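You operate a simulated robot arm through the tools that you are given. There is no shell and no other tool. Be economical: measure what you need, move in short steps, check, and stop when the job is done.

You are at the controls of a simulated two-armed robot. One attempt, no reset.

## Task
Take the rag from the top of the ledger table and hang it over the wooden bar on the bulb rack.

The check looks at the end state, three seconds after you hand in, the way a careful person would. Anything else that was tipped, shoved, dropped, spilled or broken makes it a failure.

## Robot
Two 7-joint arms with two-finger parallel grippers on one trunk, on a base that drives. Base frame: it is fixed to the floor where the robot stands at the start and does not move with it; the origin is under the middle of the robot, x ahead of it, y to its left, z up. Lengths are in m, angles in degrees, forces in N, time in s.
The left shoulder is at the start at [0.07, 0.163, 0.995], the right one opposite. Payload 3.43 kg a hand.
The tool frame of a hand sits at the grasp point between the pads (the TCP): z along the fingers, y along the line on which they close. The tips reach 0.034 m beyond it. Largest opening 0.128 m; finger width 0.024, thickness 0.012; the body of the gripper, 0.048 by 0.13 m, starts 0.096 m behind the TCP.
Orientation is told as [roll, pitch, yaw] about the base's x, y, z axes, in that order, counted from this pose: with the fingers straight down and closing along the base's y, the tool's x points along the base's -x, its y along +y and its z along -z.

## Interface
- The arms move only by the tool move_arm. It takes "left_commands", "right_commands" or both (then of equal length, played together; a hand with none holds still); each is text: rows parted by semicolons, each of 7 numbers parted by spaces: the shift along the tool's x, y, z in m, then the turn, a rotation vector about the tool's x, y, z in degrees, then the gripper command, from -1 (shut) to 1 (fully open), values between in proportion. In form: tx ty tz rx ry rz claw; .... A call has 1 to 8 rows; each row is the pose to reach, as a shift and turn from the pose commanded when the call began, along the tool's axes at that moment. Each row takes 0.2 s and may step no farther than 0.05 m and 8.6 degrees from the row before; otherwise, or with a gripper value out of range, the whole call is refused. Where a pose cannot be reached the arm comes as near as it can. A force on the tool above 40 N (or 10 N above the force at the start of the call, whichever is more), or a blocked arm, ends the call early, and 0.2 s more pass. Each finger travels about 0.153 m/s and halts on what it meets, pressing with about 33 N; the grip force reading is that of the motor and also rises with nothing between the fingers. The clock runs only during rows and for 0.2 s after the last one: add rows that repeat a pose to give the fingers time. The reply holds the time, the measured pose of the TCP, the force on the tool along the base axes, the opening and the grip force, in the units named above and with some noise.
- Cameras (640 x 400 px; columns grow to the right, rows downward): "scene" is now at [0.1186, 0.0142, 1.2115]; the picture's right is [0.12, -0.99, 0.00], its down [-0.71, -0.08, -0.70] and it looks along [0.70, 0.08, -0.71] (base axes); focal length 294 px, centre (320, 200). "left" rides on the left gripper at [0.076, 0.011, -0.16] in its tool frame; the picture's right is [-0.15, 0.99, 0.00], its down [-0.88, -0.13, -0.46] and it looks along [-0.45, -0.07, 0.89] (tool axes); focal length 234 px, centre (320, 200). "right" rides on the right gripper at [0.076, -0.011, -0.16] in its tool frame; the picture's right is [0.15, 0.99, 0.00], its down [-0.88, 0.13, -0.46] and it looks along [-0.45, 0.07, 0.89] (tool axes); focal length 234 px, centre (320, 200). There is no depth. A picture from a camera that has moved, and an enlarged one, comes with that camera's place and axes in the base frame and with its lens. The place of the scene camera against the robot may be out by one fixed shift of up to 0.018 m in any direction.
- snapshot(camera): a new picture of that camera. The clock stands still meanwhile.
- move_column(by): slides the trunk up (or, below 0, down) by that many m; the arms and the scene camera ride with it, the base frame stays. It gives what a move gives, with no picture.
- base_move(legs): drives the robot by 1 to 6 legs, each [ahead, left, turn to the left] in m, m and degrees, along the robot's own axes; the way and the turn of a leg run together, so that a leg with both is an arc; at most 1.5 m and 180 degrees a leg. The arms and the cameras ride along, it lands a little off, and it stops where it bumps. It gives what a move gives.
- turn_head(pan, tilt): turns the head with the scene camera to pan (to the left, within 86 degrees either way) and tilt (down, from -29 to 69), counted from straight ahead of the robot. It gives what a move gives.
- enlarge(camera, box): a new picture of the part [left, top, right, bottom] of that camera's present view, enlarged. The clock stands still meanwhile.
- job_done(): hands the job in; it is judged then, once.

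Go step by step. Nothing tells you exact positions but the pictures and the camera data: compare them with the known pose of the tool, close in by small moves and look again before you grip or let go. The budget is 120 turns and 108 pictures, counting those below and the enlarged ones. Unless the task says otherwise, let go and move clear before handing in, and close with one line.

The tools are called after ">>>" as name(argument=value, ...) on one line, values as JSON. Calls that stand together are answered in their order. move_arm: Moves the arms, as the interface text tells. Its arguments: {"type":"object","properties":{"left_commands":{"type":"string"},"right_commands":{"type":"string"}},"required":[]} The other tools are called the same way: move_column (by) slides the trunk up or down; base_move (legs) drives the base; turn_head (pan, tilt) turns the head that bears the scene camera; snapshot (camera) takes a picture; enlarge (camera, box) takes an enlarged picture of a part of a camera's view; job_done () hands the job in.

At the start:

```text
time: 0.0
left_ee_pos: [0.5275, 0.175, 0.8565]
left_orientation: [0.1, 0.1, 0.1]
left_ft_force: [0.4, -0.3, 0.2]
left_finger_gap: 0.128
left_gripper_force: 0.1
right_ee_pos: [0.544, -0.1937, 0.8623]
right_orientation: [0.0, -0.1, 0.0]
right_ft_force: [0.8, 0.1, 0.1]
right_finger_gap: 0.1277
right_gripper_force: 0.1
trunk travel left (down, up): [-0.475, 0.465]
robot x, y, heading: [-0.0012, 0.0017, -0.1]
head pan, tilt: [6.7, 45.3]
```

scene: 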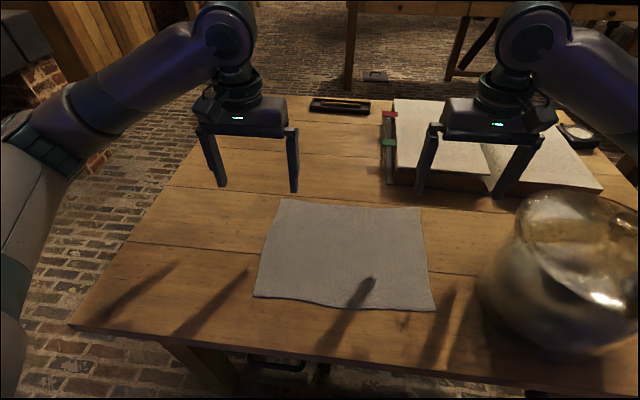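
right: 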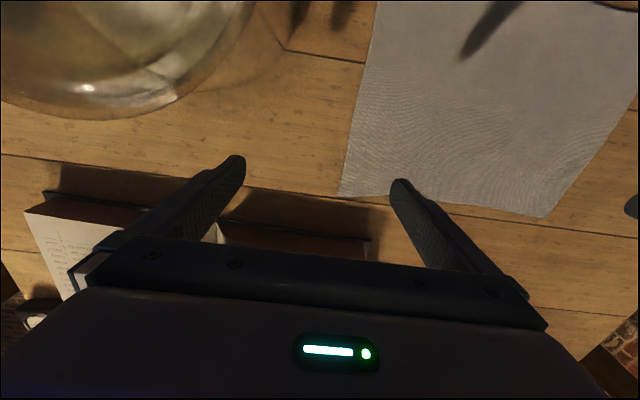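
left: 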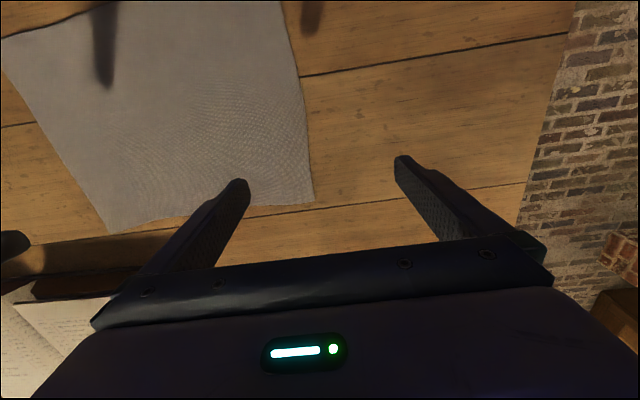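

The rag lies flat on the table right ahead of me, with a glass vessel to the right of it and a ledger behind. I need to find the bulb rack, so I look around first.

>>> turn_head(pan=70, tilt=20)

>>> snapshot(camera="scene")

>>> turn_head(pan=-70, tilt=20)

>>> snapshot(camera="scene")

>>> turn_head(pan=0, tilt=15)

>>> snapshot(camera="scene")

```text
time: 1.3
left_ee_pos: [0.5274, 0.1747, 0.8563]
left_orientation: [-0.1, 0.0, 0.0]
left_ft_force: [0.2, 0.1, -0.1]
left_finger_gap: 0.1279
left_gripper_force: 0.1
right_ee_pos: [0.5447, -0.1938, 0.861]
right_orientation: [0.0, 0.0, 0.0]
right_ft_force: [0.3, 0.3, 0.2]
right_finger_gap: 0.1278
right_gripper_force: 0.0
trunk travel left (down, up): [-0.475, 0.465]
robot x, y, heading: [-0.003, -0.0015, -0.0]
head pan, tilt: [70.0, 20.0]
```

```text
104 pictures are left
camera scene: at [0.0701, 0.0922, 1.2506], right [0.94, -0.34, 0.0], down [-0.12, -0.32, -0.94], along [0.32, 0.88, -0.34], focal length 294 px, centre (320, 200)
```

scene: 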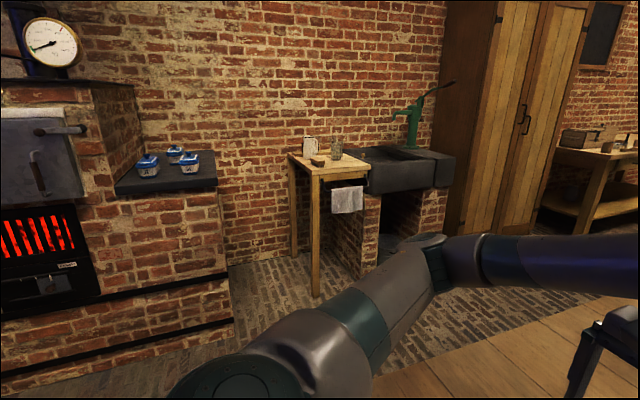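

```text
time: 3.6
left_ee_pos: [0.5269, 0.174, 0.8572]
left_orientation: [0.0, 0.0, -0.1]
left_ft_force: [-0.3, 0.2, -0.5]
left_finger_gap: 0.1281
left_gripper_force: 0.1
right_ee_pos: [0.5446, -0.1949, 0.8605]
right_orientation: [0.0, -0.1, 0.1]
right_ft_force: [-0.9, 1.1, -0.2]
right_finger_gap: 0.1279
right_gripper_force: 0.2
trunk travel left (down, up): [-0.475, 0.465]
robot x, y, heading: [0.0017, 0.0022, -0.1]
head pan, tilt: [-70.0, 20.0]
```

```text
103 pictures are left
camera scene: at [0.07, -0.0828, 1.2506], right [-0.94, -0.34, 0.0], down [-0.12, 0.32, -0.94], along [0.32, -0.88, -0.34], focal length 294 px, centre (320, 200)
```

scene: 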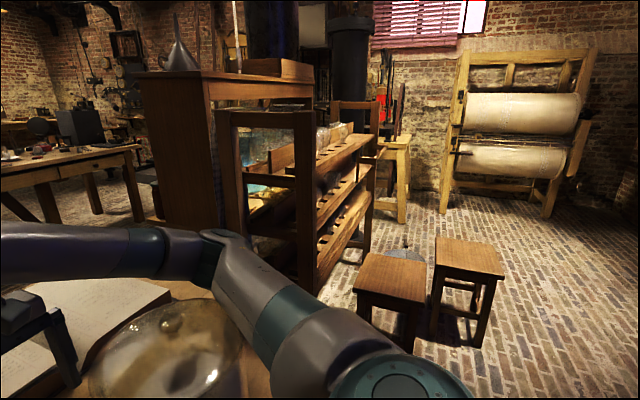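

```text
time: 5.0
left_ee_pos: [0.5276, 0.1749, 0.8559]
left_orientation: [0.0, 0.0, 0.1]
left_ft_force: [-0.8, 0.3, -0.6]
left_finger_gap: 0.1281
left_gripper_force: 0.0
right_ee_pos: [0.5456, -0.1944, 0.8611]
right_orientation: [0.1, 0.0, 0.0]
right_ft_force: [0.1, -0.3, 0.5]
right_finger_gap: 0.1279
right_gripper_force: 0.1
trunk travel left (down, up): [-0.475, 0.465]
robot x, y, heading: [-0.0043, -0.0023, 0.2]
head pan, tilt: [0.0, 15.0]
```

```text
102 pictures are left
camera scene: at [0.1315, 0.0046, 1.2588], right [0.0, -1.0, 0.0], down [-0.26, 0.0, -0.97], along [0.97, 0.0, -0.26], focal length 294 px, centre (320, 200)
```

scene: 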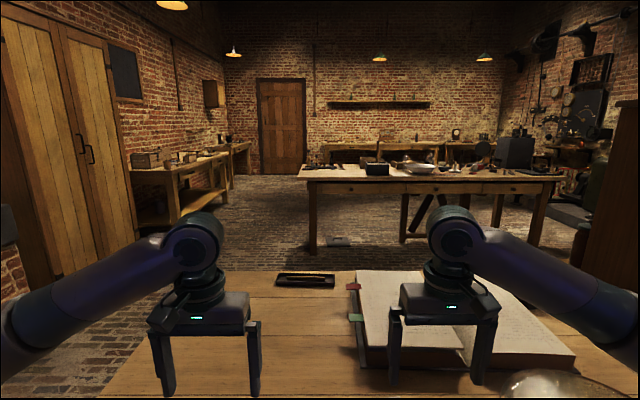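

The shelved rack to the right looks like the bulb rack. I enlarge it to find the wooden bar.

>>> turn_head(pan=-70, tilt=20)

>>> enlarge(camera="scene", box=[200, 60, 440, 320])

>>> turn_head(pan=-86, tilt=10)

>>> snapshot(camera="scene")

```text
time: 6.4
left_ee_pos: [0.5265, 0.175, 0.8573]
left_orientation: [0.0, 0.0, 0.0]
left_ft_force: [-0.2, 0.6, -0.4]
left_finger_gap: 0.128
left_gripper_force: 0.0
right_ee_pos: [0.5457, -0.1937, 0.8609]
right_orientation: [0.0, 0.0, 0.0]
right_ft_force: [-0.1, 0.4, -0.5]
right_finger_gap: 0.1282
right_gripper_force: 0.0
trunk travel left (down, up): [-0.475, 0.465]
robot x, y, heading: [-0.0027, -0.0002, 0.1]
head pan, tilt: [-70.0, 20.0]
```

```text
1.54 times, centred on (320, 190) of scene
camera zoom: at [0.0701, -0.0828, 1.2507], right [-0.94, -0.34, 0.0], down [-0.12, 0.32, -0.94], along [0.32, -0.88, -0.34], focal length 452 px, centre (320, 215)
```

zoom: 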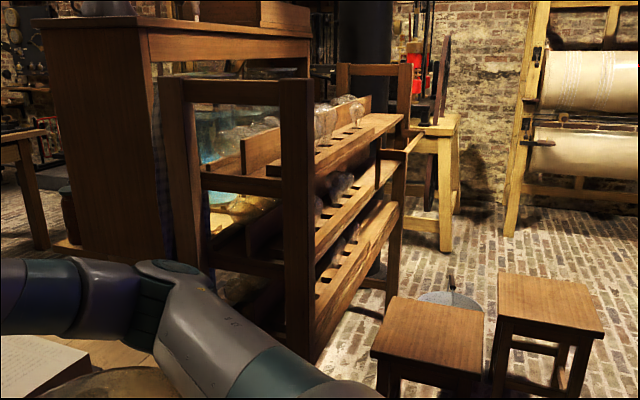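

```text
time: 7.2
left_ee_pos: [0.5274, 0.1734, 0.8563]
left_orientation: [0.0, -0.1, -0.1]
left_ft_force: [-0.1, 0.7, -0.3]
left_finger_gap: 0.1283
left_gripper_force: 0.0
right_ee_pos: [0.5451, -0.1935, 0.8616]
right_orientation: [0.1, 0.0, -0.1]
right_ft_force: [-1.4, -0.3, 0.2]
right_finger_gap: 0.1279
right_gripper_force: 0.1
trunk travel left (down, up): [-0.475, 0.465]
robot x, y, heading: [-0.0004, 0.0016, 0.0]
head pan, tilt: [-85.9, 10.0]
```

```text
100 pictures are left
camera scene: at [0.0448, -0.088, 1.2669], right [-1.0, -0.07, 0.0], down [-0.01, 0.17, -0.98], along [0.07, -0.98, -0.17], focal length 294 px, centre (320, 200)
```

scene: 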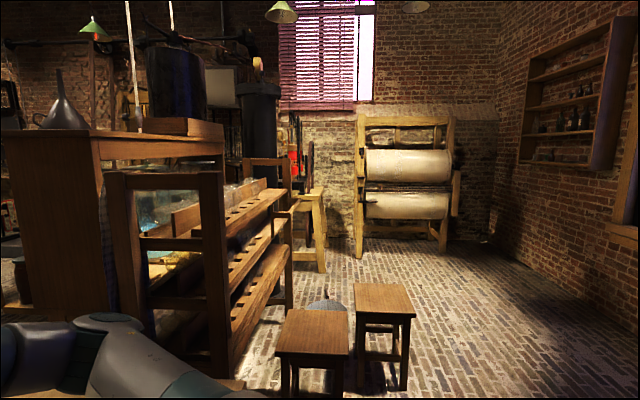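

The bulb rack stands to my right; its bar isn't clear from here. I raise the trunk, back away from the table and turn to take a better look.

>>> move_column(by=0.2)

>>> base_move(legs=[[-0.6, 0, 0]])

>>> turn_head(pan=-60, tilt=20)

>>> snapshot(camera="scene")

```text
time: 9.3
left_ee_pos: [0.5282, 0.1743, 1.0561]
left_orientation: [-0.1, 0.0, 0.0]
left_ft_force: [-0.6, 1.2, -0.8]
left_finger_gap: 0.1276
left_gripper_force: 0.0
right_ee_pos: [0.546, -0.1933, 1.0613]
right_orientation: [0.1, 0.1, 0.1]
right_ft_force: [0.2, -0.1, -0.7]
right_finger_gap: 0.128
right_gripper_force: 0.0
trunk travel left (down, up): [-0.675, 0.265]
robot x, y, heading: [0.0004, 0.0009, -0.2]
head pan, tilt: [-85.9, 10.0]
```

```text
time: 12.8
left_ee_pos: [-0.0911, 0.1746, 1.0564]
left_orientation: [0.0, 0.0, 0.2]
left_ft_force: [0.3, -0.1, 0.5]
left_finger_gap: 0.1278
left_gripper_force: 0.0
right_ee_pos: [-0.073, -0.1937, 1.0614]
right_orientation: [-0.1, -0.1, 0.1]
right_ft_force: [-0.2, 0.4, 0.5]
right_finger_gap: 0.1281
right_gripper_force: 0.0
trunk travel left (down, up): [-0.675, 0.265]
robot x, y, heading: [-0.6186, 0.0001, 0.2]
head pan, tilt: [-85.9, 10.0]
```

```text
time: 13.7
left_ee_pos: [-0.0918, 0.1745, 1.0557]
left_orientation: [0.0, 0.0, 0.2]
left_ft_force: [-0.1, 0.9, 0.0]
left_finger_gap: 0.128
left_gripper_force: 0.1
right_ee_pos: [-0.0714, -0.1921, 1.0612]
right_orientation: [0.0, 0.0, 0.1]
right_ft_force: [0.6, 0.0, -0.3]
right_finger_gap: 0.1281
right_gripper_force: 0.2
trunk travel left (down, up): [-0.675, 0.265]
robot x, y, heading: [-0.6171, -0.0035, -0.1]
head pan, tilt: [-60.0, 20.0]
```

```text
99 pictures are left
camera scene: at [-0.5329, -0.0765, 1.4507], right [-0.87, -0.5, 0.0], down [-0.17, 0.3, -0.94], along [0.47, -0.81, -0.34], focal length 294 px, centre (320, 200)
```

scene: 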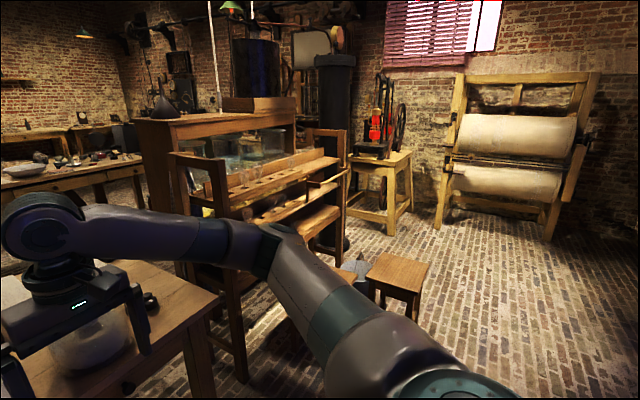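

The rack's open face is now partly visible, hidden by my arm. I turn right to face it.

>>> base_move(legs=[[0, 0, -75]])

>>> turn_head(pan=15, tilt=20)

>>> snapshot(camera="scene")

>>> turn_head(pan=-75, tilt=20)

>>> snapshot(camera="scene")

```text
time: 17.3
left_ee_pos: [-0.3002, -0.4571, 1.0565]
left_orientation: [0.0, 0.1, -73.3]
left_ft_force: [0.2, -0.1, 0.1]
left_finger_gap: 0.1284
left_gripper_force: 0.1
right_ee_pos: [-0.6484, -0.578, 1.0616]
right_orientation: [0.0, 0.0, -73.4]
right_ft_force: [0.6, -0.8, 0.8]
right_finger_gap: 0.128
right_gripper_force: 0.1
trunk travel left (down, up): [-0.675, 0.265]
robot x, y, heading: [-0.6173, -0.0071, -73.4]
head pan, tilt: [-60.0, 20.0]
```

```text
time: 18.8
left_ee_pos: [-0.2993, -0.4568, 1.0555]
left_orientation: [0.0, 0.0, -73.4]
left_ft_force: [-0.1, 0.4, -0.5]
left_finger_gap: 0.128
left_gripper_force: 0.0
right_ee_pos: [-0.6497, -0.5784, 1.0611]
right_orientation: [0.1, -0.1, -73.4]
right_ft_force: [0.0, 0.0, 0.1]
right_finger_gap: 0.128
right_gripper_force: 0.1
trunk travel left (down, up): [-0.675, 0.265]
robot x, y, heading: [-0.6179, -0.0008, -73.5]
head pan, tilt: [15.0, 20.0]
```

```text
98 pictures are left
camera scene: at [-0.5672, -0.1237, 1.4506], right [-0.85, -0.52, 0.0], down [-0.18, 0.29, -0.94], along [0.49, -0.8, -0.34], focal length 294 px, centre (320, 200)
```

scene: 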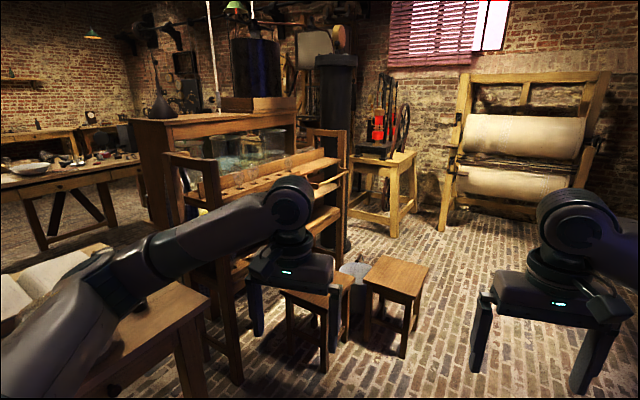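

```text
time: 20.4
left_ee_pos: [-0.3009, -0.4569, 1.0574]
left_orientation: [0.0, 0.1, -73.4]
left_ft_force: [0.2, 0.3, -0.5]
left_finger_gap: 0.1281
left_gripper_force: 0.0
right_ee_pos: [-0.6493, -0.5791, 1.0616]
right_orientation: [0.0, 0.0, -73.4]
right_ft_force: [-0.8, -0.7, -0.2]
right_finger_gap: 0.1283
right_gripper_force: 0.1
trunk travel left (down, up): [-0.675, 0.265]
robot x, y, heading: [-0.6187, 0.0018, -73.3]
head pan, tilt: [-75.0, 20.0]
```

```text
97 pictures are left
camera scene: at [-0.6952, -0.0931, 1.4507], right [-0.52, 0.85, 0.0], down [0.29, 0.18, -0.94], along [-0.8, -0.49, -0.34], focal length 294 px, centre (320, 200)
```

scene: 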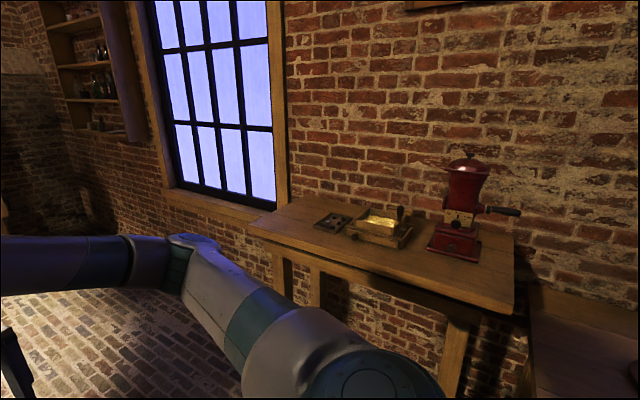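

>>> turn_head(pan=20, tilt=10)

>>> enlarge(camera="scene", box=[170, 150, 410, 310])

```text
time: 22.1
left_ee_pos: [-0.3017, -0.4567, 1.0552]
left_orientation: [0.1, 0.1, -73.4]
left_ft_force: [-0.2, 0.4, -0.5]
left_finger_gap: 0.1281
left_gripper_force: 0.1
right_ee_pos: [-0.6488, -0.5782, 1.0616]
right_orientation: [0.0, 0.0, -73.4]
right_ft_force: [0.0, 0.8, -0.1]
right_finger_gap: 0.1278
right_gripper_force: 0.0
trunk travel left (down, up): [-0.675, 0.265]
robot x, y, heading: [-0.6196, -0.0023, -73.7]
head pan, tilt: [20.0, 10.0]
```

```text
2.50 times, centred on (290, 230) of scene
camera zoom: at [-0.5606, -0.119, 1.4669], right [-0.8, -0.59, 0.0], down [-0.1, 0.14, -0.98], along [0.59, -0.79, -0.17], focal length 734 px, centre (395, 125)
```

zoom: 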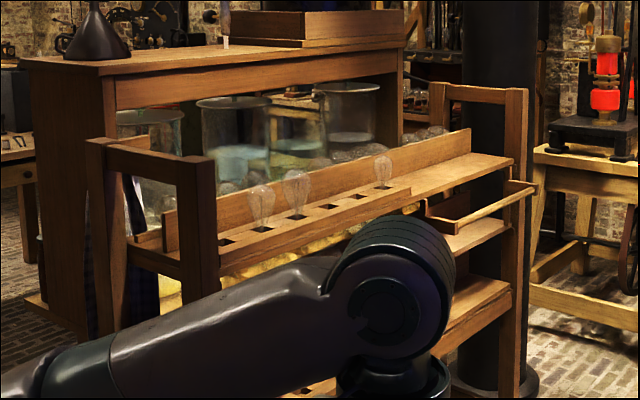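

The bar is the little towel rail on the front of the rack's far end, around (0.31, −1.45…−1.93, 0.95), with stools and a bucket before it. I drive round in front, well clear, for a proper look before fetching the rag.

>>> base_move(legs=[[0, 0, -16.5], [1.5, 0, 0], [0, -0.35, 0], [0, 0, 90]])

>>> turn_head(pan=0, tilt=22)

>>> snapshot(camera="scene")

```text
time: 36.2
left_ee_pos: [-0.4306, -1.3474, 1.0562]
left_orientation: [0.0, 0.1, -0.2]
left_ft_force: [0.1, 0.4, 1.2]
left_finger_gap: 0.1278
left_gripper_force: 0.1
right_ee_pos: [-0.4137, -1.7167, 1.0621]
right_orientation: [0.1, 0.0, -0.3]
right_ft_force: [0.0, 0.2, -0.8]
right_finger_gap: 0.1277
right_gripper_force: 0.0
trunk travel left (down, up): [-0.675, 0.265]
robot x, y, heading: [-0.9593, -1.5201, -0.1]
head pan, tilt: [20.0, 10.0]
```

```text
time: 37.0
left_ee_pos: [-0.4301, -1.348, 1.0552]
left_orientation: [0.0, 0.1, -0.2]
left_ft_force: [0.3, -0.3, -0.4]
left_finger_gap: 0.128
left_gripper_force: 0.1
right_ee_pos: [-0.4142, -1.7153, 1.061]
right_orientation: [0.0, 0.0, -0.2]
right_ft_force: [-0.9, 0.7, 0.4]
right_finger_gap: 0.128
right_gripper_force: 0.1
trunk travel left (down, up): [-0.675, 0.265]
robot x, y, heading: [-0.9627, -1.5208, -0.1]
head pan, tilt: [0.0, 22.0]
```

```text
95 pictures are left
camera scene: at [-0.8273, -1.5159, 1.4474], right [0.0, -1.0, 0.0], down [-0.37, 0.0, -0.93], along [0.93, 0.0, -0.37], focal length 294 px, centre (320, 200)
```

scene: 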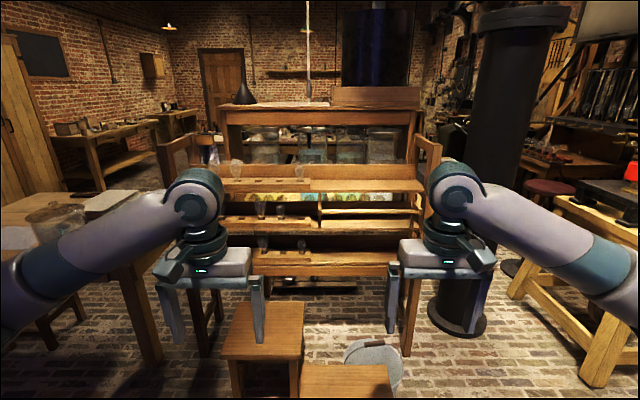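

>>> enlarge(camera="scene", box=[210, 140, 450, 290])

>>> enlarge(camera="scene", box=[300, 150, 450, 244])

```text
2.67 times, centred on (330, 215) of scene
camera zoom: at [-0.8273, -1.5159, 1.4474], right [0.0, -1.0, 0.0], down [-0.37, 0.0, -0.93], along [0.93, 0.0, -0.37], focal length 783 px, centre (293, 160)
```

zoom: 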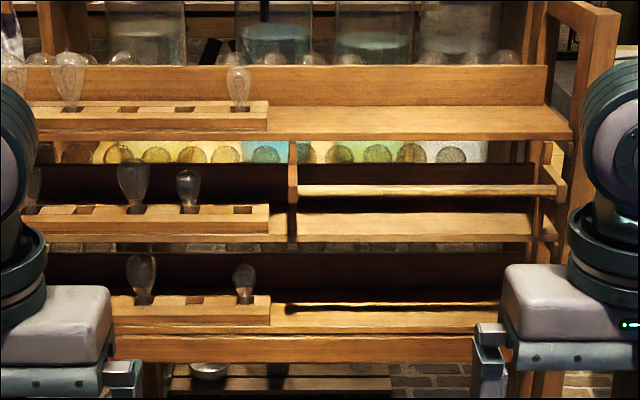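

```text
4.26 times, centred on (375, 197) of scene
camera zoom: at [-0.8273, -1.5159, 1.4474], right [0.0, -1.0, 0.0], down [-0.37, 0.0, -0.93], along [0.93, 0.0, -0.37], focal length 1250 px, centre (86, 213)
```

zoom: 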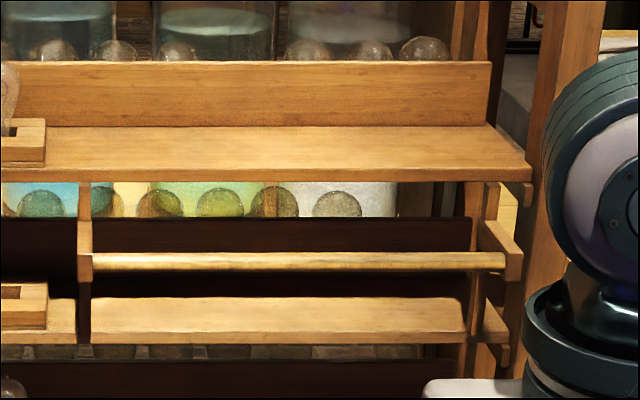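

The wooden bar runs along y from about −1.52 to −1.93 at z≈0.94, under the empty end of the top shelf. I take a second view with the trunk higher, to measure bar and shelf depth.

>>> move_column(by=0.26)

>>> enlarge(camera="scene", box=[300, 196, 450, 290])

>>> move_column(by=-0.56)

>>> enlarge(camera="scene", box=[300, 80, 450, 174])

```text
time: 39.7
left_ee_pos: [-0.4307, -1.3484, 1.3161]
left_orientation: [0.0, 0.1, -0.1]
left_ft_force: [1.1, -0.2, 0.8]
left_finger_gap: 0.1279
left_gripper_force: 0.1
right_ee_pos: [-0.4136, -1.7161, 1.3212]
right_orientation: [0.1, 0.0, -0.3]
right_ft_force: [0.1, -0.8, -0.6]
right_finger_gap: 0.128
right_gripper_force: 0.1
trunk travel left (down, up): [-0.935, 0.005]
robot x, y, heading: [-0.958, -1.5174, -0.2]
head pan, tilt: [0.0, 22.0]
```

```text
4.26 times, centred on (375, 243) of scene
camera zoom: at [-0.8271, -1.5159, 1.7073], right [0.0, -1.0, 0.0], down [-0.37, 0.0, -0.93], along [0.93, 0.0, -0.37], focal length 1250 px, centre (86, 17)
```

zoom: 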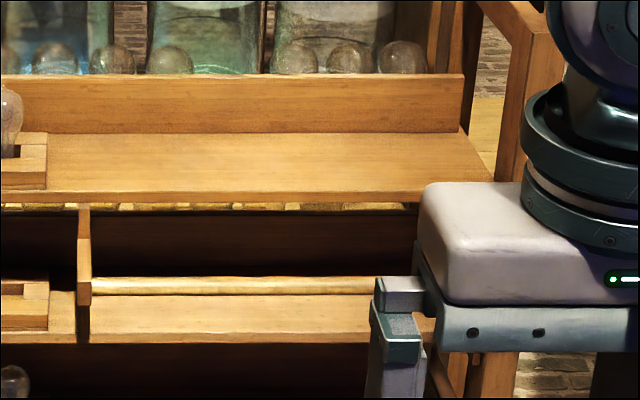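

```text
refused: -0.56 is not a number from -0.4 to 0.4
```

```text
4.26 times, centred on (375, 127) of scene
camera zoom: at [-0.8271, -1.5159, 1.7073], right [0.0, -1.0, 0.0], down [-0.37, 0.0, -0.93], along [0.93, 0.0, -0.37], focal length 1250 px, centre (86, 511)
```

zoom: 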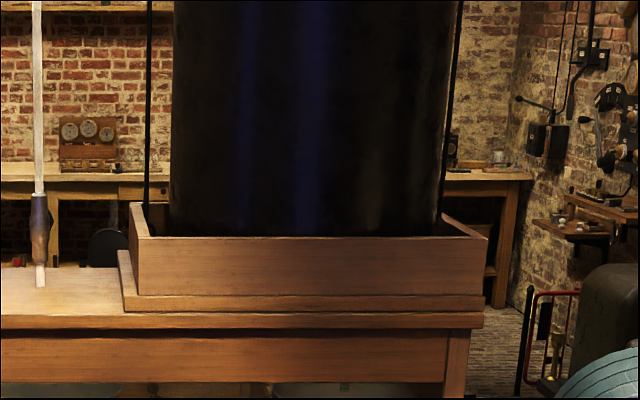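

The bar is at x≈0.315, z≈0.934, y −1.52…−1.93, with the shelf edge 8 cm behind it and 7 cm above. I check where the stools and bucket stand before planning my stance.

>>> turn_head(pan=-5, tilt=50)

>>> snapshot(camera="scene")

```text
time: 40.6
left_ee_pos: [-0.429, -1.3486, 1.3168]
left_orientation: [0.0, -0.1, -0.2]
left_ft_force: [-0.3, -0.7, -0.4]
left_finger_gap: 0.1282
left_gripper_force: 0.0
right_ee_pos: [-0.4145, -1.7172, 1.3211]
right_orientation: [0.0, 0.0, -0.2]
right_ft_force: [0.2, 0.3, 0.0]
right_finger_gap: 0.1281
right_gripper_force: 0.0
trunk travel left (down, up): [-0.935, 0.005]
robot x, y, heading: [-0.9567, -1.5184, -0.1]
head pan, tilt: [-5.0, 50.0]
```

```text
90 pictures are left
camera scene: at [-0.8434, -1.5225, 1.6651], right [-0.09, -1.0, 0.0], down [-0.76, 0.07, -0.64], along [0.64, -0.06, -0.77], focal length 294 px, centre (320, 200)
```

scene: 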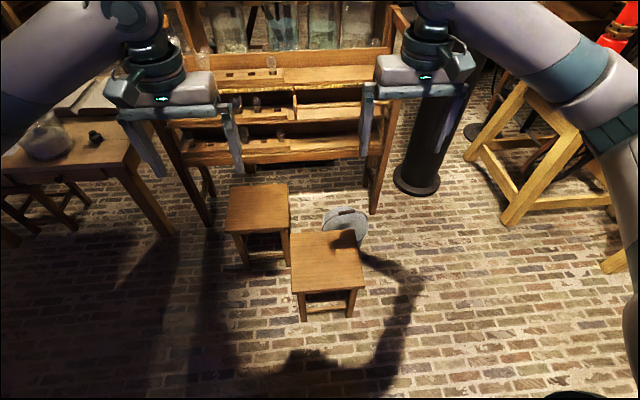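

Stool B's front is at x≈−0.31, y −1.46…−1.76, so I'll later stand at about (−0.25, −2.2) heading 30°. Now I return to the table for the rag.

>>> base_move(legs=[[0.33, 1.42, 0], [0, 0.1, 0], [0.62, 0, 0]])

>>> turn_head(pan=0, tilt=52)

>>> snapshot(camera="scene")

```text
time: 51.4
left_ee_pos: [0.5492, 0.0662, 1.3168]
left_orientation: [0.0, -0.1, -1.6]
left_ft_force: [-0.5, -0.1, -0.3]
left_finger_gap: 0.1282
left_gripper_force: 0.0
right_ee_pos: [0.5574, -0.3024, 1.3218]
right_orientation: [-0.1, -0.1, -1.5]
right_ft_force: [-0.2, 0.4, 0.2]
right_finger_gap: 0.128
right_gripper_force: 0.1
trunk travel left (down, up): [-0.935, 0.005]
robot x, y, heading: [0.0134, -0.0968, -1.5]
head pan, tilt: [-5.0, 50.0]
```

```text
time: 52.1
left_ee_pos: [0.5511, 0.0657, 1.3167]
left_orientation: [0.0, 0.1, -1.6]
left_ft_force: [-0.5, 0.1, 0.5]
left_finger_gap: 0.1278
left_gripper_force: 0.0
right_ee_pos: [0.5587, -0.303, 1.3207]
right_orientation: [-0.1, 0.1, -1.4]
right_ft_force: [-0.8, 0.4, -0.1]
right_finger_gap: 0.1279
right_gripper_force: 0.0
trunk travel left (down, up): [-0.935, 0.005]
robot x, y, heading: [0.018, -0.0951, -1.3]
head pan, tilt: [0.0, 52.0]
```

```text
89 pictures are left
camera scene: at [0.132, -0.0929, 1.6625], right [-0.03, -1.0, 0.0], down [-0.79, 0.02, -0.62], along [0.62, -0.02, -0.79], focal length 294 px, centre (320, 200)
```

scene: 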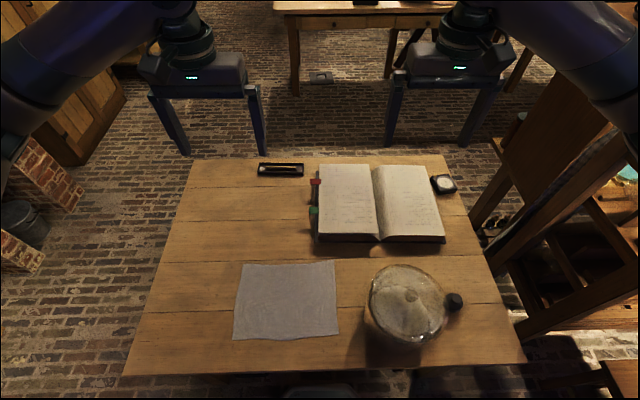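

The rag is ahead with the glass vessel close to its right. I straighten the base and turn both hands by +90° yaw up here, so they'll pinch along x and make a ridge along y.

>>> base_move(legs=[[0, 0.1, 1.3]])

>>> move_arm(left_commands="0 0 0 0 0 -8.5 1; 0 0 0 0 0 -17 1; 0 0 0 0 0 -25.5 1; 0 0 0 0 0 -34 1; 0 0 0 0 0 -42.5 1; 0 0 0 0 0 -51 1; 0 0 0 0 0 -59.5 1; 0 0 0 0 0 -68 1", right_commands="0 0 0 0 0 -8.5 1; 0 0 0 0 0 -17 1; 0 0 0 0 0 -25.5 1; 0 0 0 0 0 -34 1; 0 0 0 0 0 -42.5 1; 0 0 0 0 0 -51 1; 0 0 0 0 0 -59.5 1; 0 0 0 0 0 -68 1")

>>> move_arm(left_commands="0 0 0 0 0 -7.5 0; 0 0 0 0 0 -15 0; 0 0 0 0 0 -22 0", right_commands="0 0 0 0 0 -7.5 0; 0 0 0 0 0 -15 0; 0 0 0 0 0 -22 0")

>>> snapshot(camera="scene")

```text
time: 53.2
left_ee_pos: [0.5476, 0.169, 1.3174]
left_orientation: [0.4, 0.0, -0.3]
left_ft_force: [-0.4, 0.4, -0.2]
left_finger_gap: 0.1282
left_gripper_force: 0.0
right_ee_pos: [0.5651, -0.1987, 1.3203]
right_orientation: [0.3, 0.0, -0.3]
right_ft_force: [-0.8, -0.6, -0.5]
right_finger_gap: 0.1279
right_gripper_force: 0.0
trunk travel left (down, up): [-0.935, 0.005]
robot x, y, heading: [0.0226, 0.0037, -0.4]
head pan, tilt: [0.0, 52.0]
```

```text
time: 55.0
left_ee_pos: [0.5483, 0.1748, 1.3156]
left_orientation: [0.1, -0.1, 67.9]
left_ft_force: [0.0, 0.0, 0.8]
left_finger_gap: 0.128
left_gripper_force: 0.0
right_ee_pos: [0.5639, -0.1943, 1.3215]
right_orientation: [0.1, -0.1, 67.9]
right_ft_force: [-0.9, 0.1, 0.0]
right_finger_gap: 0.128
right_gripper_force: 0.0
trunk travel left (down, up): [-0.935, 0.005]
robot x, y, heading: [0.021, 0.0011, -0.3]
head pan, tilt: [0.0, 52.0]
```

```text
time: 55.8
left_ee_pos: [0.5476, 0.175, 1.3157]
left_orientation: [-0.1, -0.1, 89.9]
left_ft_force: [0.2, 0.5, -0.3]
left_finger_gap: 0.064
left_gripper_force: 0.1
right_ee_pos: [0.5653, -0.1924, 1.3226]
right_orientation: [0.1, 0.0, 89.8]
right_ft_force: [1.2, 0.0, 0.0]
right_finger_gap: 0.0638
right_gripper_force: 0.0
trunk travel left (down, up): [-0.935, 0.005]
robot x, y, heading: [0.0237, 0.0, -0.2]
head pan, tilt: [0.0, 52.0]
```

```text
88 pictures are left
camera scene: at [0.1339, 0.0073, 1.6624], right [0.0, -1.0, 0.0], down [-0.79, 0.0, -0.62], along [0.62, 0.0, -0.79], focal length 294 px, centre (320, 200)
```

scene: 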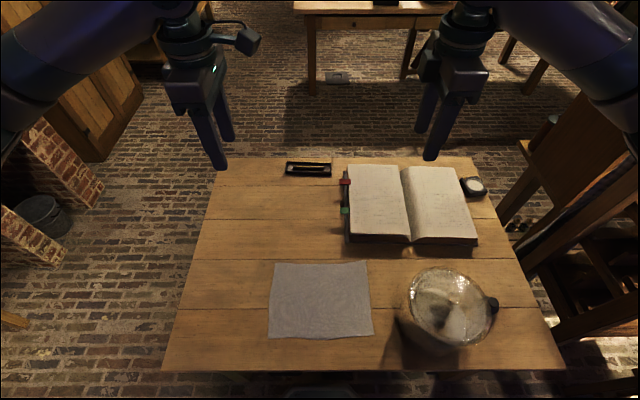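

Both hands turned to 90° with the gripper half open. I place them at x≈0.50, y≈±0.125 over the rag's midline and then lower the trunk.

>>> move_arm(left_commands="0.025 0.024 0 0 0 0 0; 0.05 0.048 0 0 0 0 0; 0.05 0.048 0 0 0 0 0", right_commands="-0.034 0.033 0 0 0 0 0; -0.067 0.065 0 0 0 0 0; -0.067 0.065 0 0 0 0 0")

>>> move_column(by=-0.36)

>>> turn_head(pan=0, tilt=52)

>>> snapshot(camera="scene")

>>> snapshot(camera="left")

>>> snapshot(camera="right")

```text
time: 56.6
left_ee_pos: [0.4982, 0.123, 1.3161]
left_orientation: [0.0, -0.1, 89.8]
left_ft_force: [-0.3, 0.0, -0.6]
left_finger_gap: 0.0641
left_gripper_force: 0.1
right_ee_pos: [0.4983, -0.1269, 1.3202]
right_orientation: [-0.1, 0.0, 89.7]
right_ft_force: [-0.3, -0.1, 0.2]
right_finger_gap: 0.0641
right_gripper_force: 0.0
trunk travel left (down, up): [-0.935, 0.005]
robot x, y, heading: [0.0208, 0.0009, -0.4]
head pan, tilt: [0.0, 52.0]
```

```text
time: 60.1
left_ee_pos: [0.5009, 0.1234, 0.9556]
left_orientation: [0.0, 0.1, 89.6]
left_ft_force: [-0.2, 0.2, -0.6]
left_finger_gap: 0.064
left_gripper_force: 0.0
right_ee_pos: [0.499, -0.1245, 0.9609]
right_orientation: [-0.1, 0.0, 89.7]
right_ft_force: [-0.6, -0.1, 0.7]
right_finger_gap: 0.0641
right_gripper_force: 0.0
trunk travel left (down, up): [-0.575, 0.365]
robot x, y, heading: [0.0218, 0.0058, -0.2]
head pan, tilt: [0.0, 52.0]
```

```text
time: 60.7
left_ee_pos: [0.5005, 0.1233, 0.9559]
left_orientation: [0.0, -0.1, 89.8]
left_ft_force: [0.3, -0.3, 0.0]
left_finger_gap: 0.0636
left_gripper_force: 0.1
right_ee_pos: [0.4992, -0.1255, 0.9616]
right_orientation: [0.0, 0.0, 89.7]
right_ft_force: [-0.1, 0.1, 0.6]
right_finger_gap: 0.064
right_gripper_force: 0.0
trunk travel left (down, up): [-0.575, 0.365]
robot x, y, heading: [0.0217, 0.0046, -0.5]
head pan, tilt: [0.0, 52.0]
```

```text
87 pictures are left
camera scene: at [0.1338, 0.0072, 1.3024], right [0.0, -1.0, 0.0], down [-0.79, 0.0, -0.62], along [0.62, 0.0, -0.79], focal length 294 px, centre (320, 200)
```

scene: 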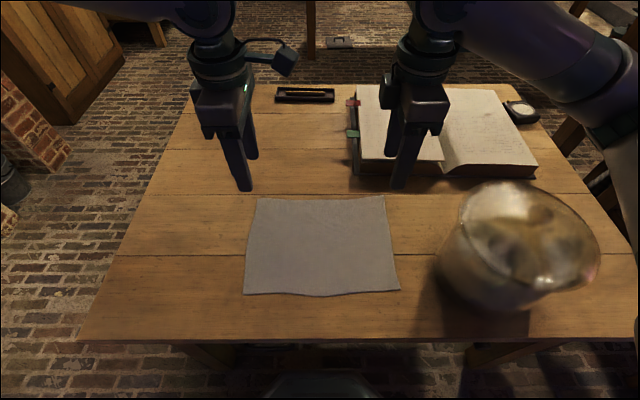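

```text
86 pictures are left
camera left: at [0.489, 0.0489, 1.1142], right [-0.99, 0.15, 0.0], down [0.13, 0.88, 0.46], along [0.07, 0.45, -0.89], focal length 234 px, centre (320, 200)
```

left: 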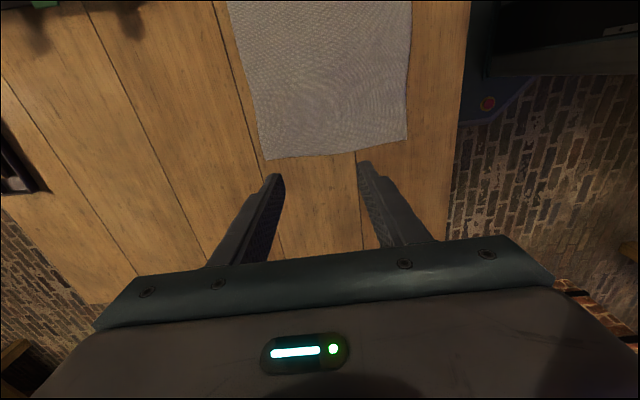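

```text
85 pictures are left
camera right: at [0.5095, -0.2021, 1.1208], right [-0.99, -0.14, 0.0], down [-0.13, 0.88, 0.46], along [-0.06, 0.45, -0.89], focal length 234 px, centre (320, 200)
```

right: 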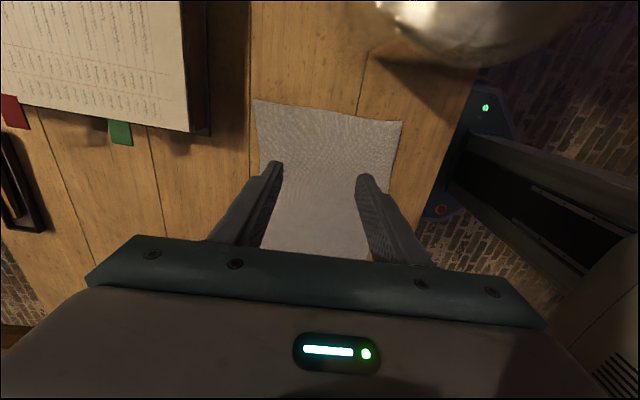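

The hand cameras put the rag at about x 0.35–0.62, y −0.155–0.171, so the midline is x≈0.485. Before going down I check the right forearm's clearance over the vessel.

>>> turn_head(pan=-40, tilt=45)

>>> snapshot(camera="scene")

```text
time: 61.8
left_ee_pos: [0.4994, 0.1236, 0.9558]
left_orientation: [0.0, 0.1, 89.6]
left_ft_force: [-0.3, -0.6, 0.2]
left_finger_gap: 0.0641
left_gripper_force: 0.1
right_ee_pos: [0.4987, -0.1257, 0.961]
right_orientation: [0.0, 0.0, 89.7]
right_ft_force: [0.7, -0.4, -0.8]
right_finger_gap: 0.064
right_gripper_force: 0.0
trunk travel left (down, up): [-0.575, 0.365]
robot x, y, heading: [0.0228, 0.0013, -0.1]
head pan, tilt: [-40.0, 45.0]
```

```text
84 pictures are left
camera scene: at [0.1208, -0.0449, 1.312], right [-0.65, -0.76, 0.0], down [-0.54, 0.46, -0.71], along [0.54, -0.46, -0.71], focal length 294 px, centre (320, 200)
```

scene: 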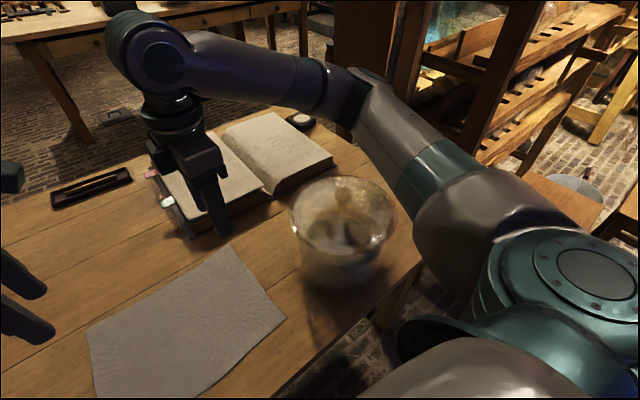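

The right elbow hovers above and behind the vessel, so rather than lower the trunk I go down with the arms themselves, and look midway.

>>> move_arm(left_commands="-0.005 0.016 0.03 0 0 0 0; -0.005 0.016 0.07 0 0 0 0; -0.005 0.016 0.11 0 0 0 0; -0.005 0.016 0.15 0 0 0 0; -0.005 0.016 0.15 0 0 0 0", right_commands="-0.012 0.014 0.03 0 0 0 0; -0.012 0.014 0.07 0 0 0 0; -0.012 0.014 0.11 0 0 0 0; -0.012 0.014 0.155 0 0 0 0; -0.012 0.014 0.155 0 0 0 0")

>>> snapshot(camera="scene")

>>> snapshot(camera="right")

>>> snapshot(camera="left")

```text
time: 63.0
left_ee_pos: [0.499, 0.1307, 0.8167]
left_orientation: [0.4, 0.0, 89.6]
left_ft_force: [-0.6, 0.3, 0.2]
left_finger_gap: 0.064
left_gripper_force: 0.1
left hand out of reach, approached as far as the arm can: row 4, 5
right_ee_pos: [0.4847, -0.1127, 0.8067]
right_orientation: [-0.1, 0.0, 89.7]
right_ft_force: [-0.3, 1.3, -0.7]
right_finger_gap: 0.0637
right_gripper_force: 0.1
trunk travel left (down, up): [-0.575, 0.365]
robot x, y, heading: [0.0224, 0.0015, -0.3]
head pan, tilt: [-40.0, 45.0]
```

```text
83 pictures are left
camera scene: at [0.1193, -0.0454, 1.3121], right [-0.65, -0.76, 0.0], down [-0.54, 0.46, -0.71], along [0.54, -0.46, -0.71], focal length 294 px, centre (320, 200)
```

scene: 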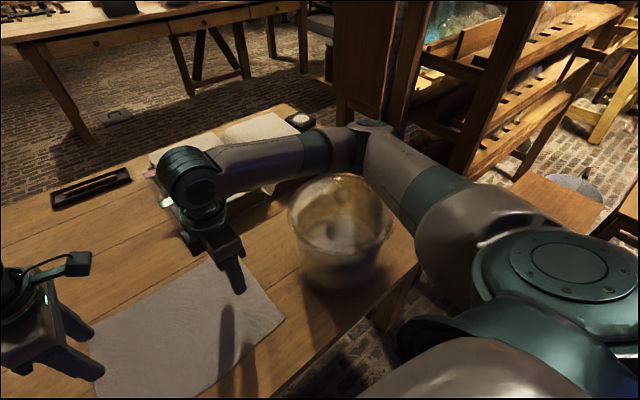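

```text
82 pictures are left
camera right: at [0.495, -0.1904, 0.9659], right [-0.99, -0.14, 0.0], down [-0.13, 0.88, 0.46], along [-0.06, 0.45, -0.89], focal length 234 px, centre (320, 200)
```

right: 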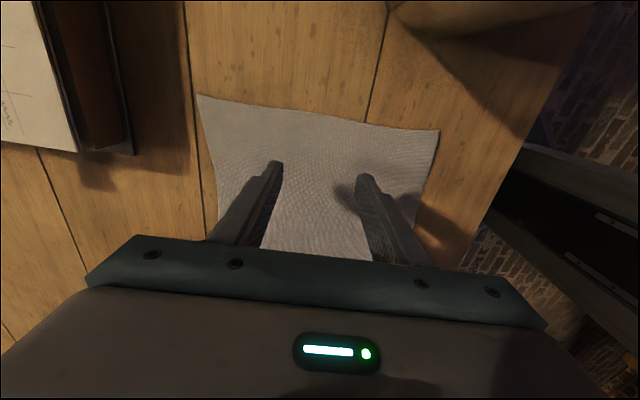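

```text
81 pictures are left
camera left: at [0.4875, 0.0572, 0.9752], right [-0.99, 0.15, 0.01], down [0.14, 0.88, 0.45], along [0.06, 0.45, -0.89], focal length 234 px, centre (320, 200)
```

left: 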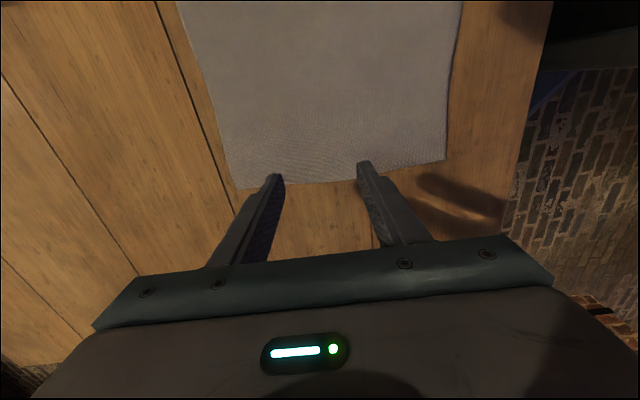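

The left wrist hits a limit in this pose. I raise the hands, back the base off by 0.15 m and reach farther out, which should ease the left wrist and bring the right elbow in from the vessel.

>>> move_arm(left_commands="0 0 -0.04 0 0 0 0; 0 0 -0.08 0 0 0 0; 0 0 -0.12 0 0 0 0; 0 0 -0.16 0 0 0 0; 0 0 -0.16 0 0 0 0", right_commands="0 0 -0.04 0 0 0 0; 0 0 -0.08 0 0 0 0; 0 0 -0.12 0 0 0 0; 0 0 -0.16 0 0 0 0; 0 0 -0.16 0 0 0 0")

>>> move_column(by=0.1)

>>> base_move(legs=[[-0.18, 0, 0.3]])

>>> move_arm(left_commands="0 -0.045 0 0 0 0 0; 0 -0.09 0 0 0 0 0; 0 -0.135 0 0 0 0 0; 0 -0.18 0 0 0 0 0; 0 -0.18 0 0 0 0 0", right_commands="0 -0.045 0 0 0 0 0; 0 -0.09 0 0 0 0 0; 0 -0.135 0 0 0 0 0; 0 -0.18 0 0 0 0 0; 0 -0.18 0 0 0 0 0")

>>> snapshot(camera="scene")

```text
time: 64.2
left_ee_pos: [0.4974, 0.1332, 0.9745]
left_orientation: [0.2, 0.0, 89.7]
left_ft_force: [0.0, -0.6, -0.9]
left_finger_gap: 0.0638
left_gripper_force: 0.0
right_ee_pos: [0.4817, -0.1141, 0.9664]
right_orientation: [0.1, 0.0, 89.7]
right_ft_force: [-0.2, 0.2, 1.2]
right_finger_gap: 0.0639
right_gripper_force: 0.0
trunk travel left (down, up): [-0.575, 0.365]
robot x, y, heading: [0.0208, 0.0036, -0.3]
head pan, tilt: [-40.0, 45.0]
```

```text
time: 65.5
left_ee_pos: [0.4972, 0.1337, 1.0735]
left_orientation: [0.1, 0.0, 89.7]
left_ft_force: [0.3, 0.3, 0.3]
left_finger_gap: 0.0639
left_gripper_force: 0.0
right_ee_pos: [0.482, -0.1133, 1.0656]
right_orientation: [0.0, 0.1, 89.7]
right_ft_force: [-0.3, 0.2, -0.1]
right_finger_gap: 0.064
right_gripper_force: 0.1
trunk travel left (down, up): [-0.675, 0.265]
robot x, y, heading: [0.0205, 0.0028, 0.1]
head pan, tilt: [-40.0, 45.0]
```

```text
time: 67.1
left_ee_pos: [0.313, 0.1349, 1.0751]
left_orientation: [0.2, 0.0, 89.8]
left_ft_force: [0.2, -1.1, 0.6]
left_finger_gap: 0.0639
left_gripper_force: 0.1
right_ee_pos: [0.2978, -0.1124, 1.0679]
right_orientation: [0.0, 0.0, 89.8]
right_ft_force: [0.0, -0.1, -1.7]
right_finger_gap: 0.0641
right_gripper_force: 0.0
trunk travel left (down, up): [-0.675, 0.265]
robot x, y, heading: [-0.1667, 0.0043, -0.2]
head pan, tilt: [-40.0, 45.0]
```

```text
time: 68.3
left_ee_pos: [0.4918, 0.1338, 1.0757]
left_orientation: [-0.1, 0.0, 89.8]
left_ft_force: [-0.9, -0.4, 1.1]
left_finger_gap: 0.064
left_gripper_force: 0.1
right_ee_pos: [0.4739, -0.1114, 1.0667]
right_orientation: [-0.1, 0.1, 89.8]
right_ft_force: [-0.6, 0.1, 0.0]
right_finger_gap: 0.0641
right_gripper_force: 0.0
trunk travel left (down, up): [-0.675, 0.265]
robot x, y, heading: [-0.1683, 0.0055, -0.2]
head pan, tilt: [-40.0, 45.0]
```

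```text
80 pictures are left
camera scene: at [-0.0679, -0.0444, 1.4122], right [-0.65, -0.76, 0.0], down [-0.54, 0.46, -0.71], along [0.54, -0.46, -0.71], focal length 294 px, centre (320, 200)
```

scene: 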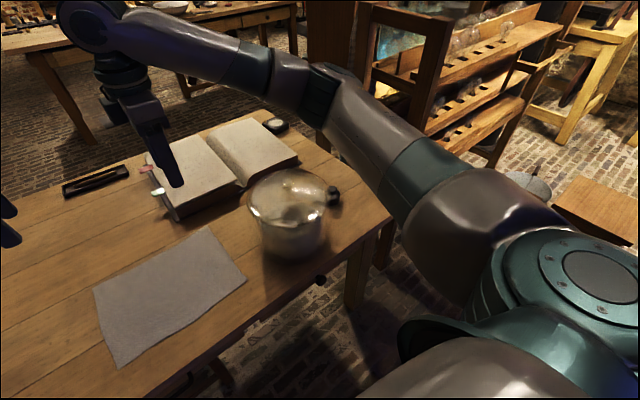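

>>> move_arm(left_commands="0.006 0.007 0.045 0 0 0 0; 0.006 0.007 0.09 0 0 0 0; 0.006 0.007 0.135 0 0 0 0; 0.006 0.007 0.18 0 0 0 0; 0.006 0.007 0.225 0 0 0 0; 0.006 0.007 0.25 0 0 0 0; 0.006 0.007 0.25 0 0 0 0", right_commands="0 -0.011 0.045 0 0 0 0; 0 -0.011 0.09 0 0 0 0; 0 -0.011 0.135 0 0 0 0; 0 -0.011 0.18 0 0 0 0; 0 -0.011 0.216 0 0 0 0; 0 -0.011 0.24 0 0 0 0; 0 -0.011 0.24 0 0 0 0")

>>> snapshot(camera="scene")

```text
time: 69.9
left_ee_pos: [0.4848, 0.1326, 0.8268]
left_orientation: [-0.1, 0.0, 89.9]
left_ft_force: [-0.6, 0.6, 0.4]
left_finger_gap: 0.0638
left_gripper_force: 0.1
right_ee_pos: [0.486, -0.115, 0.8251]
right_orientation: [0.1, 0.1, 89.8]
right_ft_force: [0.1, -0.5, -0.7]
right_finger_gap: 0.0642
right_gripper_force: 0.1
trunk travel left (down, up): [-0.675, 0.265]
robot x, y, heading: [-0.1683, 0.0047, -0.3]
head pan, tilt: [-40.0, 45.0]
```

```text
79 pictures are left
camera scene: at [-0.0657, -0.0441, 1.412], right [-0.65, -0.76, 0.0], down [-0.54, 0.46, -0.71], along [0.54, -0.46, -0.71], focal length 294 px, centre (320, 200)
```

scene: 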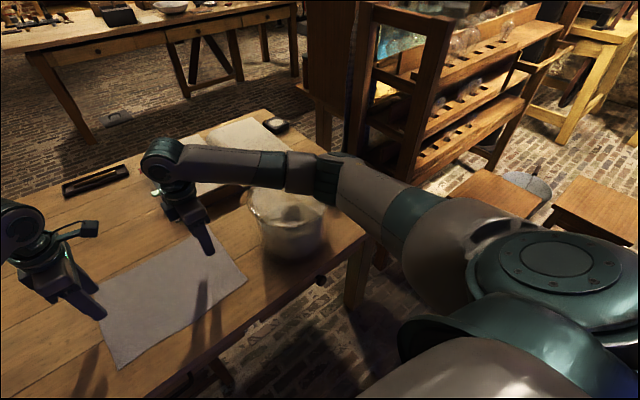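

The elbow passes rather close over the vessel (top ≈0.87). I raise the trunk further so the arms come down straighter, keeping the elbow high.

>>> move_column(by=0.15)

>>> move_arm(left_commands="0.003 0 0.045 0 0 0 0; 0.003 0 0.09 0 0 0 0; 0.003 0 0.135 0 0 0 0; 0.003 0 0.17 0 0 0 0; 0.003 0 0.17 0 0 0 0", right_commands="0 0 0.045 0 0 0 0; 0 0 0.09 0 0 0 0; 0 0 0.135 0 0 0 0; 0 0 0.17 0 0 0 0; 0 0 0.17 0 0 0 0")

>>> snapshot(camera="scene")

```text
time: 71.6
left_ee_pos: [0.4839, 0.1316, 0.9756]
left_orientation: [0.1, 0.0, 89.8]
left_ft_force: [-0.2, -0.3, -0.9]
left_finger_gap: 0.064
left_gripper_force: 0.0
right_ee_pos: [0.4853, -0.1142, 0.9744]
right_orientation: [0.1, 0.1, 89.7]
right_ft_force: [-0.8, -0.5, 0.1]
right_finger_gap: 0.0642
right_gripper_force: 0.0
trunk travel left (down, up): [-0.825, 0.115]
robot x, y, heading: [-0.168, 0.0045, -0.5]
head pan, tilt: [-40.0, 45.0]
```

```text
time: 72.8
left_ee_pos: [0.483, 0.1296, 0.8064]
left_orientation: [0.0, -0.1, 89.8]
left_ft_force: [0.2, 0.3, -0.6]
left_finger_gap: 0.0641
left_gripper_force: 0.1
right_ee_pos: [0.4853, -0.1152, 0.8056]
right_orientation: [0.1, 0.0, 89.8]
right_ft_force: [0.3, 0.5, 0.5]
right_finger_gap: 0.064
right_gripper_force: 0.0
trunk travel left (down, up): [-0.825, 0.115]
robot x, y, heading: [-0.1662, 0.002, -0.1]
head pan, tilt: [-40.0, 45.0]
```

```text
78 pictures are left
camera scene: at [-0.0657, -0.0441, 1.562], right [-0.65, -0.76, 0.0], down [-0.54, 0.46, -0.71], along [0.54, -0.46, -0.71], focal length 294 px, centre (320, 200)
```

scene: 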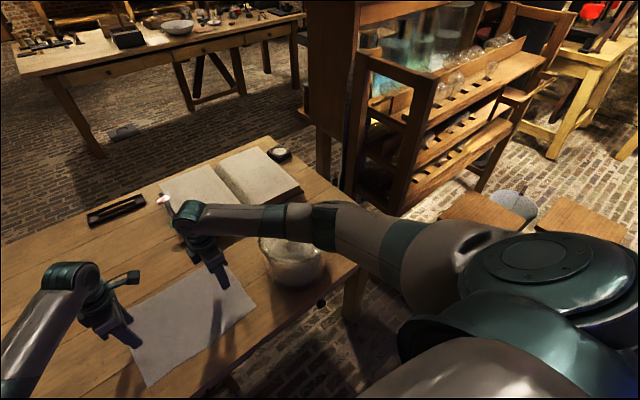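

Elbow is now well above the vessel. I descend to just over the rag and check with both hand cameras.

>>> move_arm(left_commands="0.002 0 0.035 0 0 0 0; 0.002 0 0.07 0 0 0 0; 0.002 0 0.07 0 0 0 0", right_commands="0 0 0.035 0 0 0 0; 0 0 0.07 0 0 0 0; 0 0 0.07 0 0 0 0")

>>> snapshot(camera="right")

>>> snapshot(camera="left")

```text
time: 73.4
left_ee_pos: [0.4855, 0.1251, 0.7554]
left_orientation: [-0.5, 0.1, 89.9]
left_ft_force: [-2.6, -0.1, 13.0]
left_finger_gap: 0.0655
left_gripper_force: 1.4
right_ee_pos: [0.4877, -0.1159, 0.7549]
right_orientation: [-0.5, -0.1, 89.6]
right_ft_force: [-4.1, -1.0, 15.1]
right_finger_gap: 0.0654
right_gripper_force: 1.9
trunk travel left (down, up): [-0.825, 0.115]
robot x, y, heading: [-0.1625, 0.0024, -0.5]
head pan, tilt: [-40.0, 45.0]
stopped in row 2 (right hand): the force on the tool passed its limit (the readings are from after the stop); the commanded pose is now the measured one
```

```text
77 pictures are left
camera right: at [0.4961, -0.1924, 0.9149], right [-0.99, -0.14, -0.01], down [-0.13, 0.88, 0.46], along [-0.06, 0.45, -0.89], focal length 234 px, centre (320, 200)
```

right: 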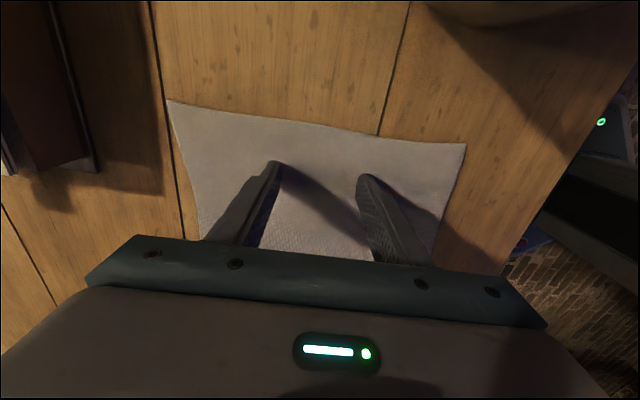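

```text
76 pictures are left
camera left: at [0.473, 0.0507, 0.9141], right [-0.99, 0.15, -0.01], down [0.13, 0.88, 0.46], along [0.07, 0.45, -0.89], focal length 234 px, centre (320, 200)
```

left: 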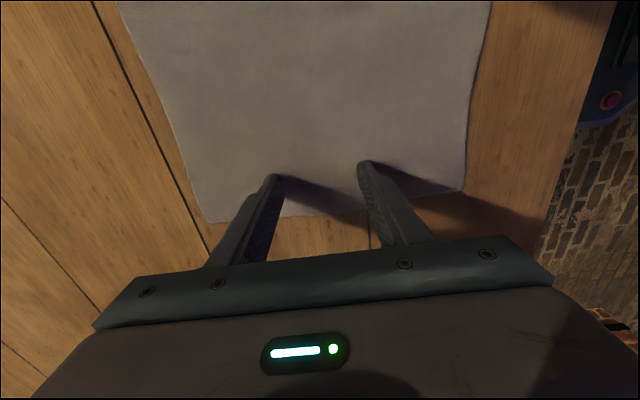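

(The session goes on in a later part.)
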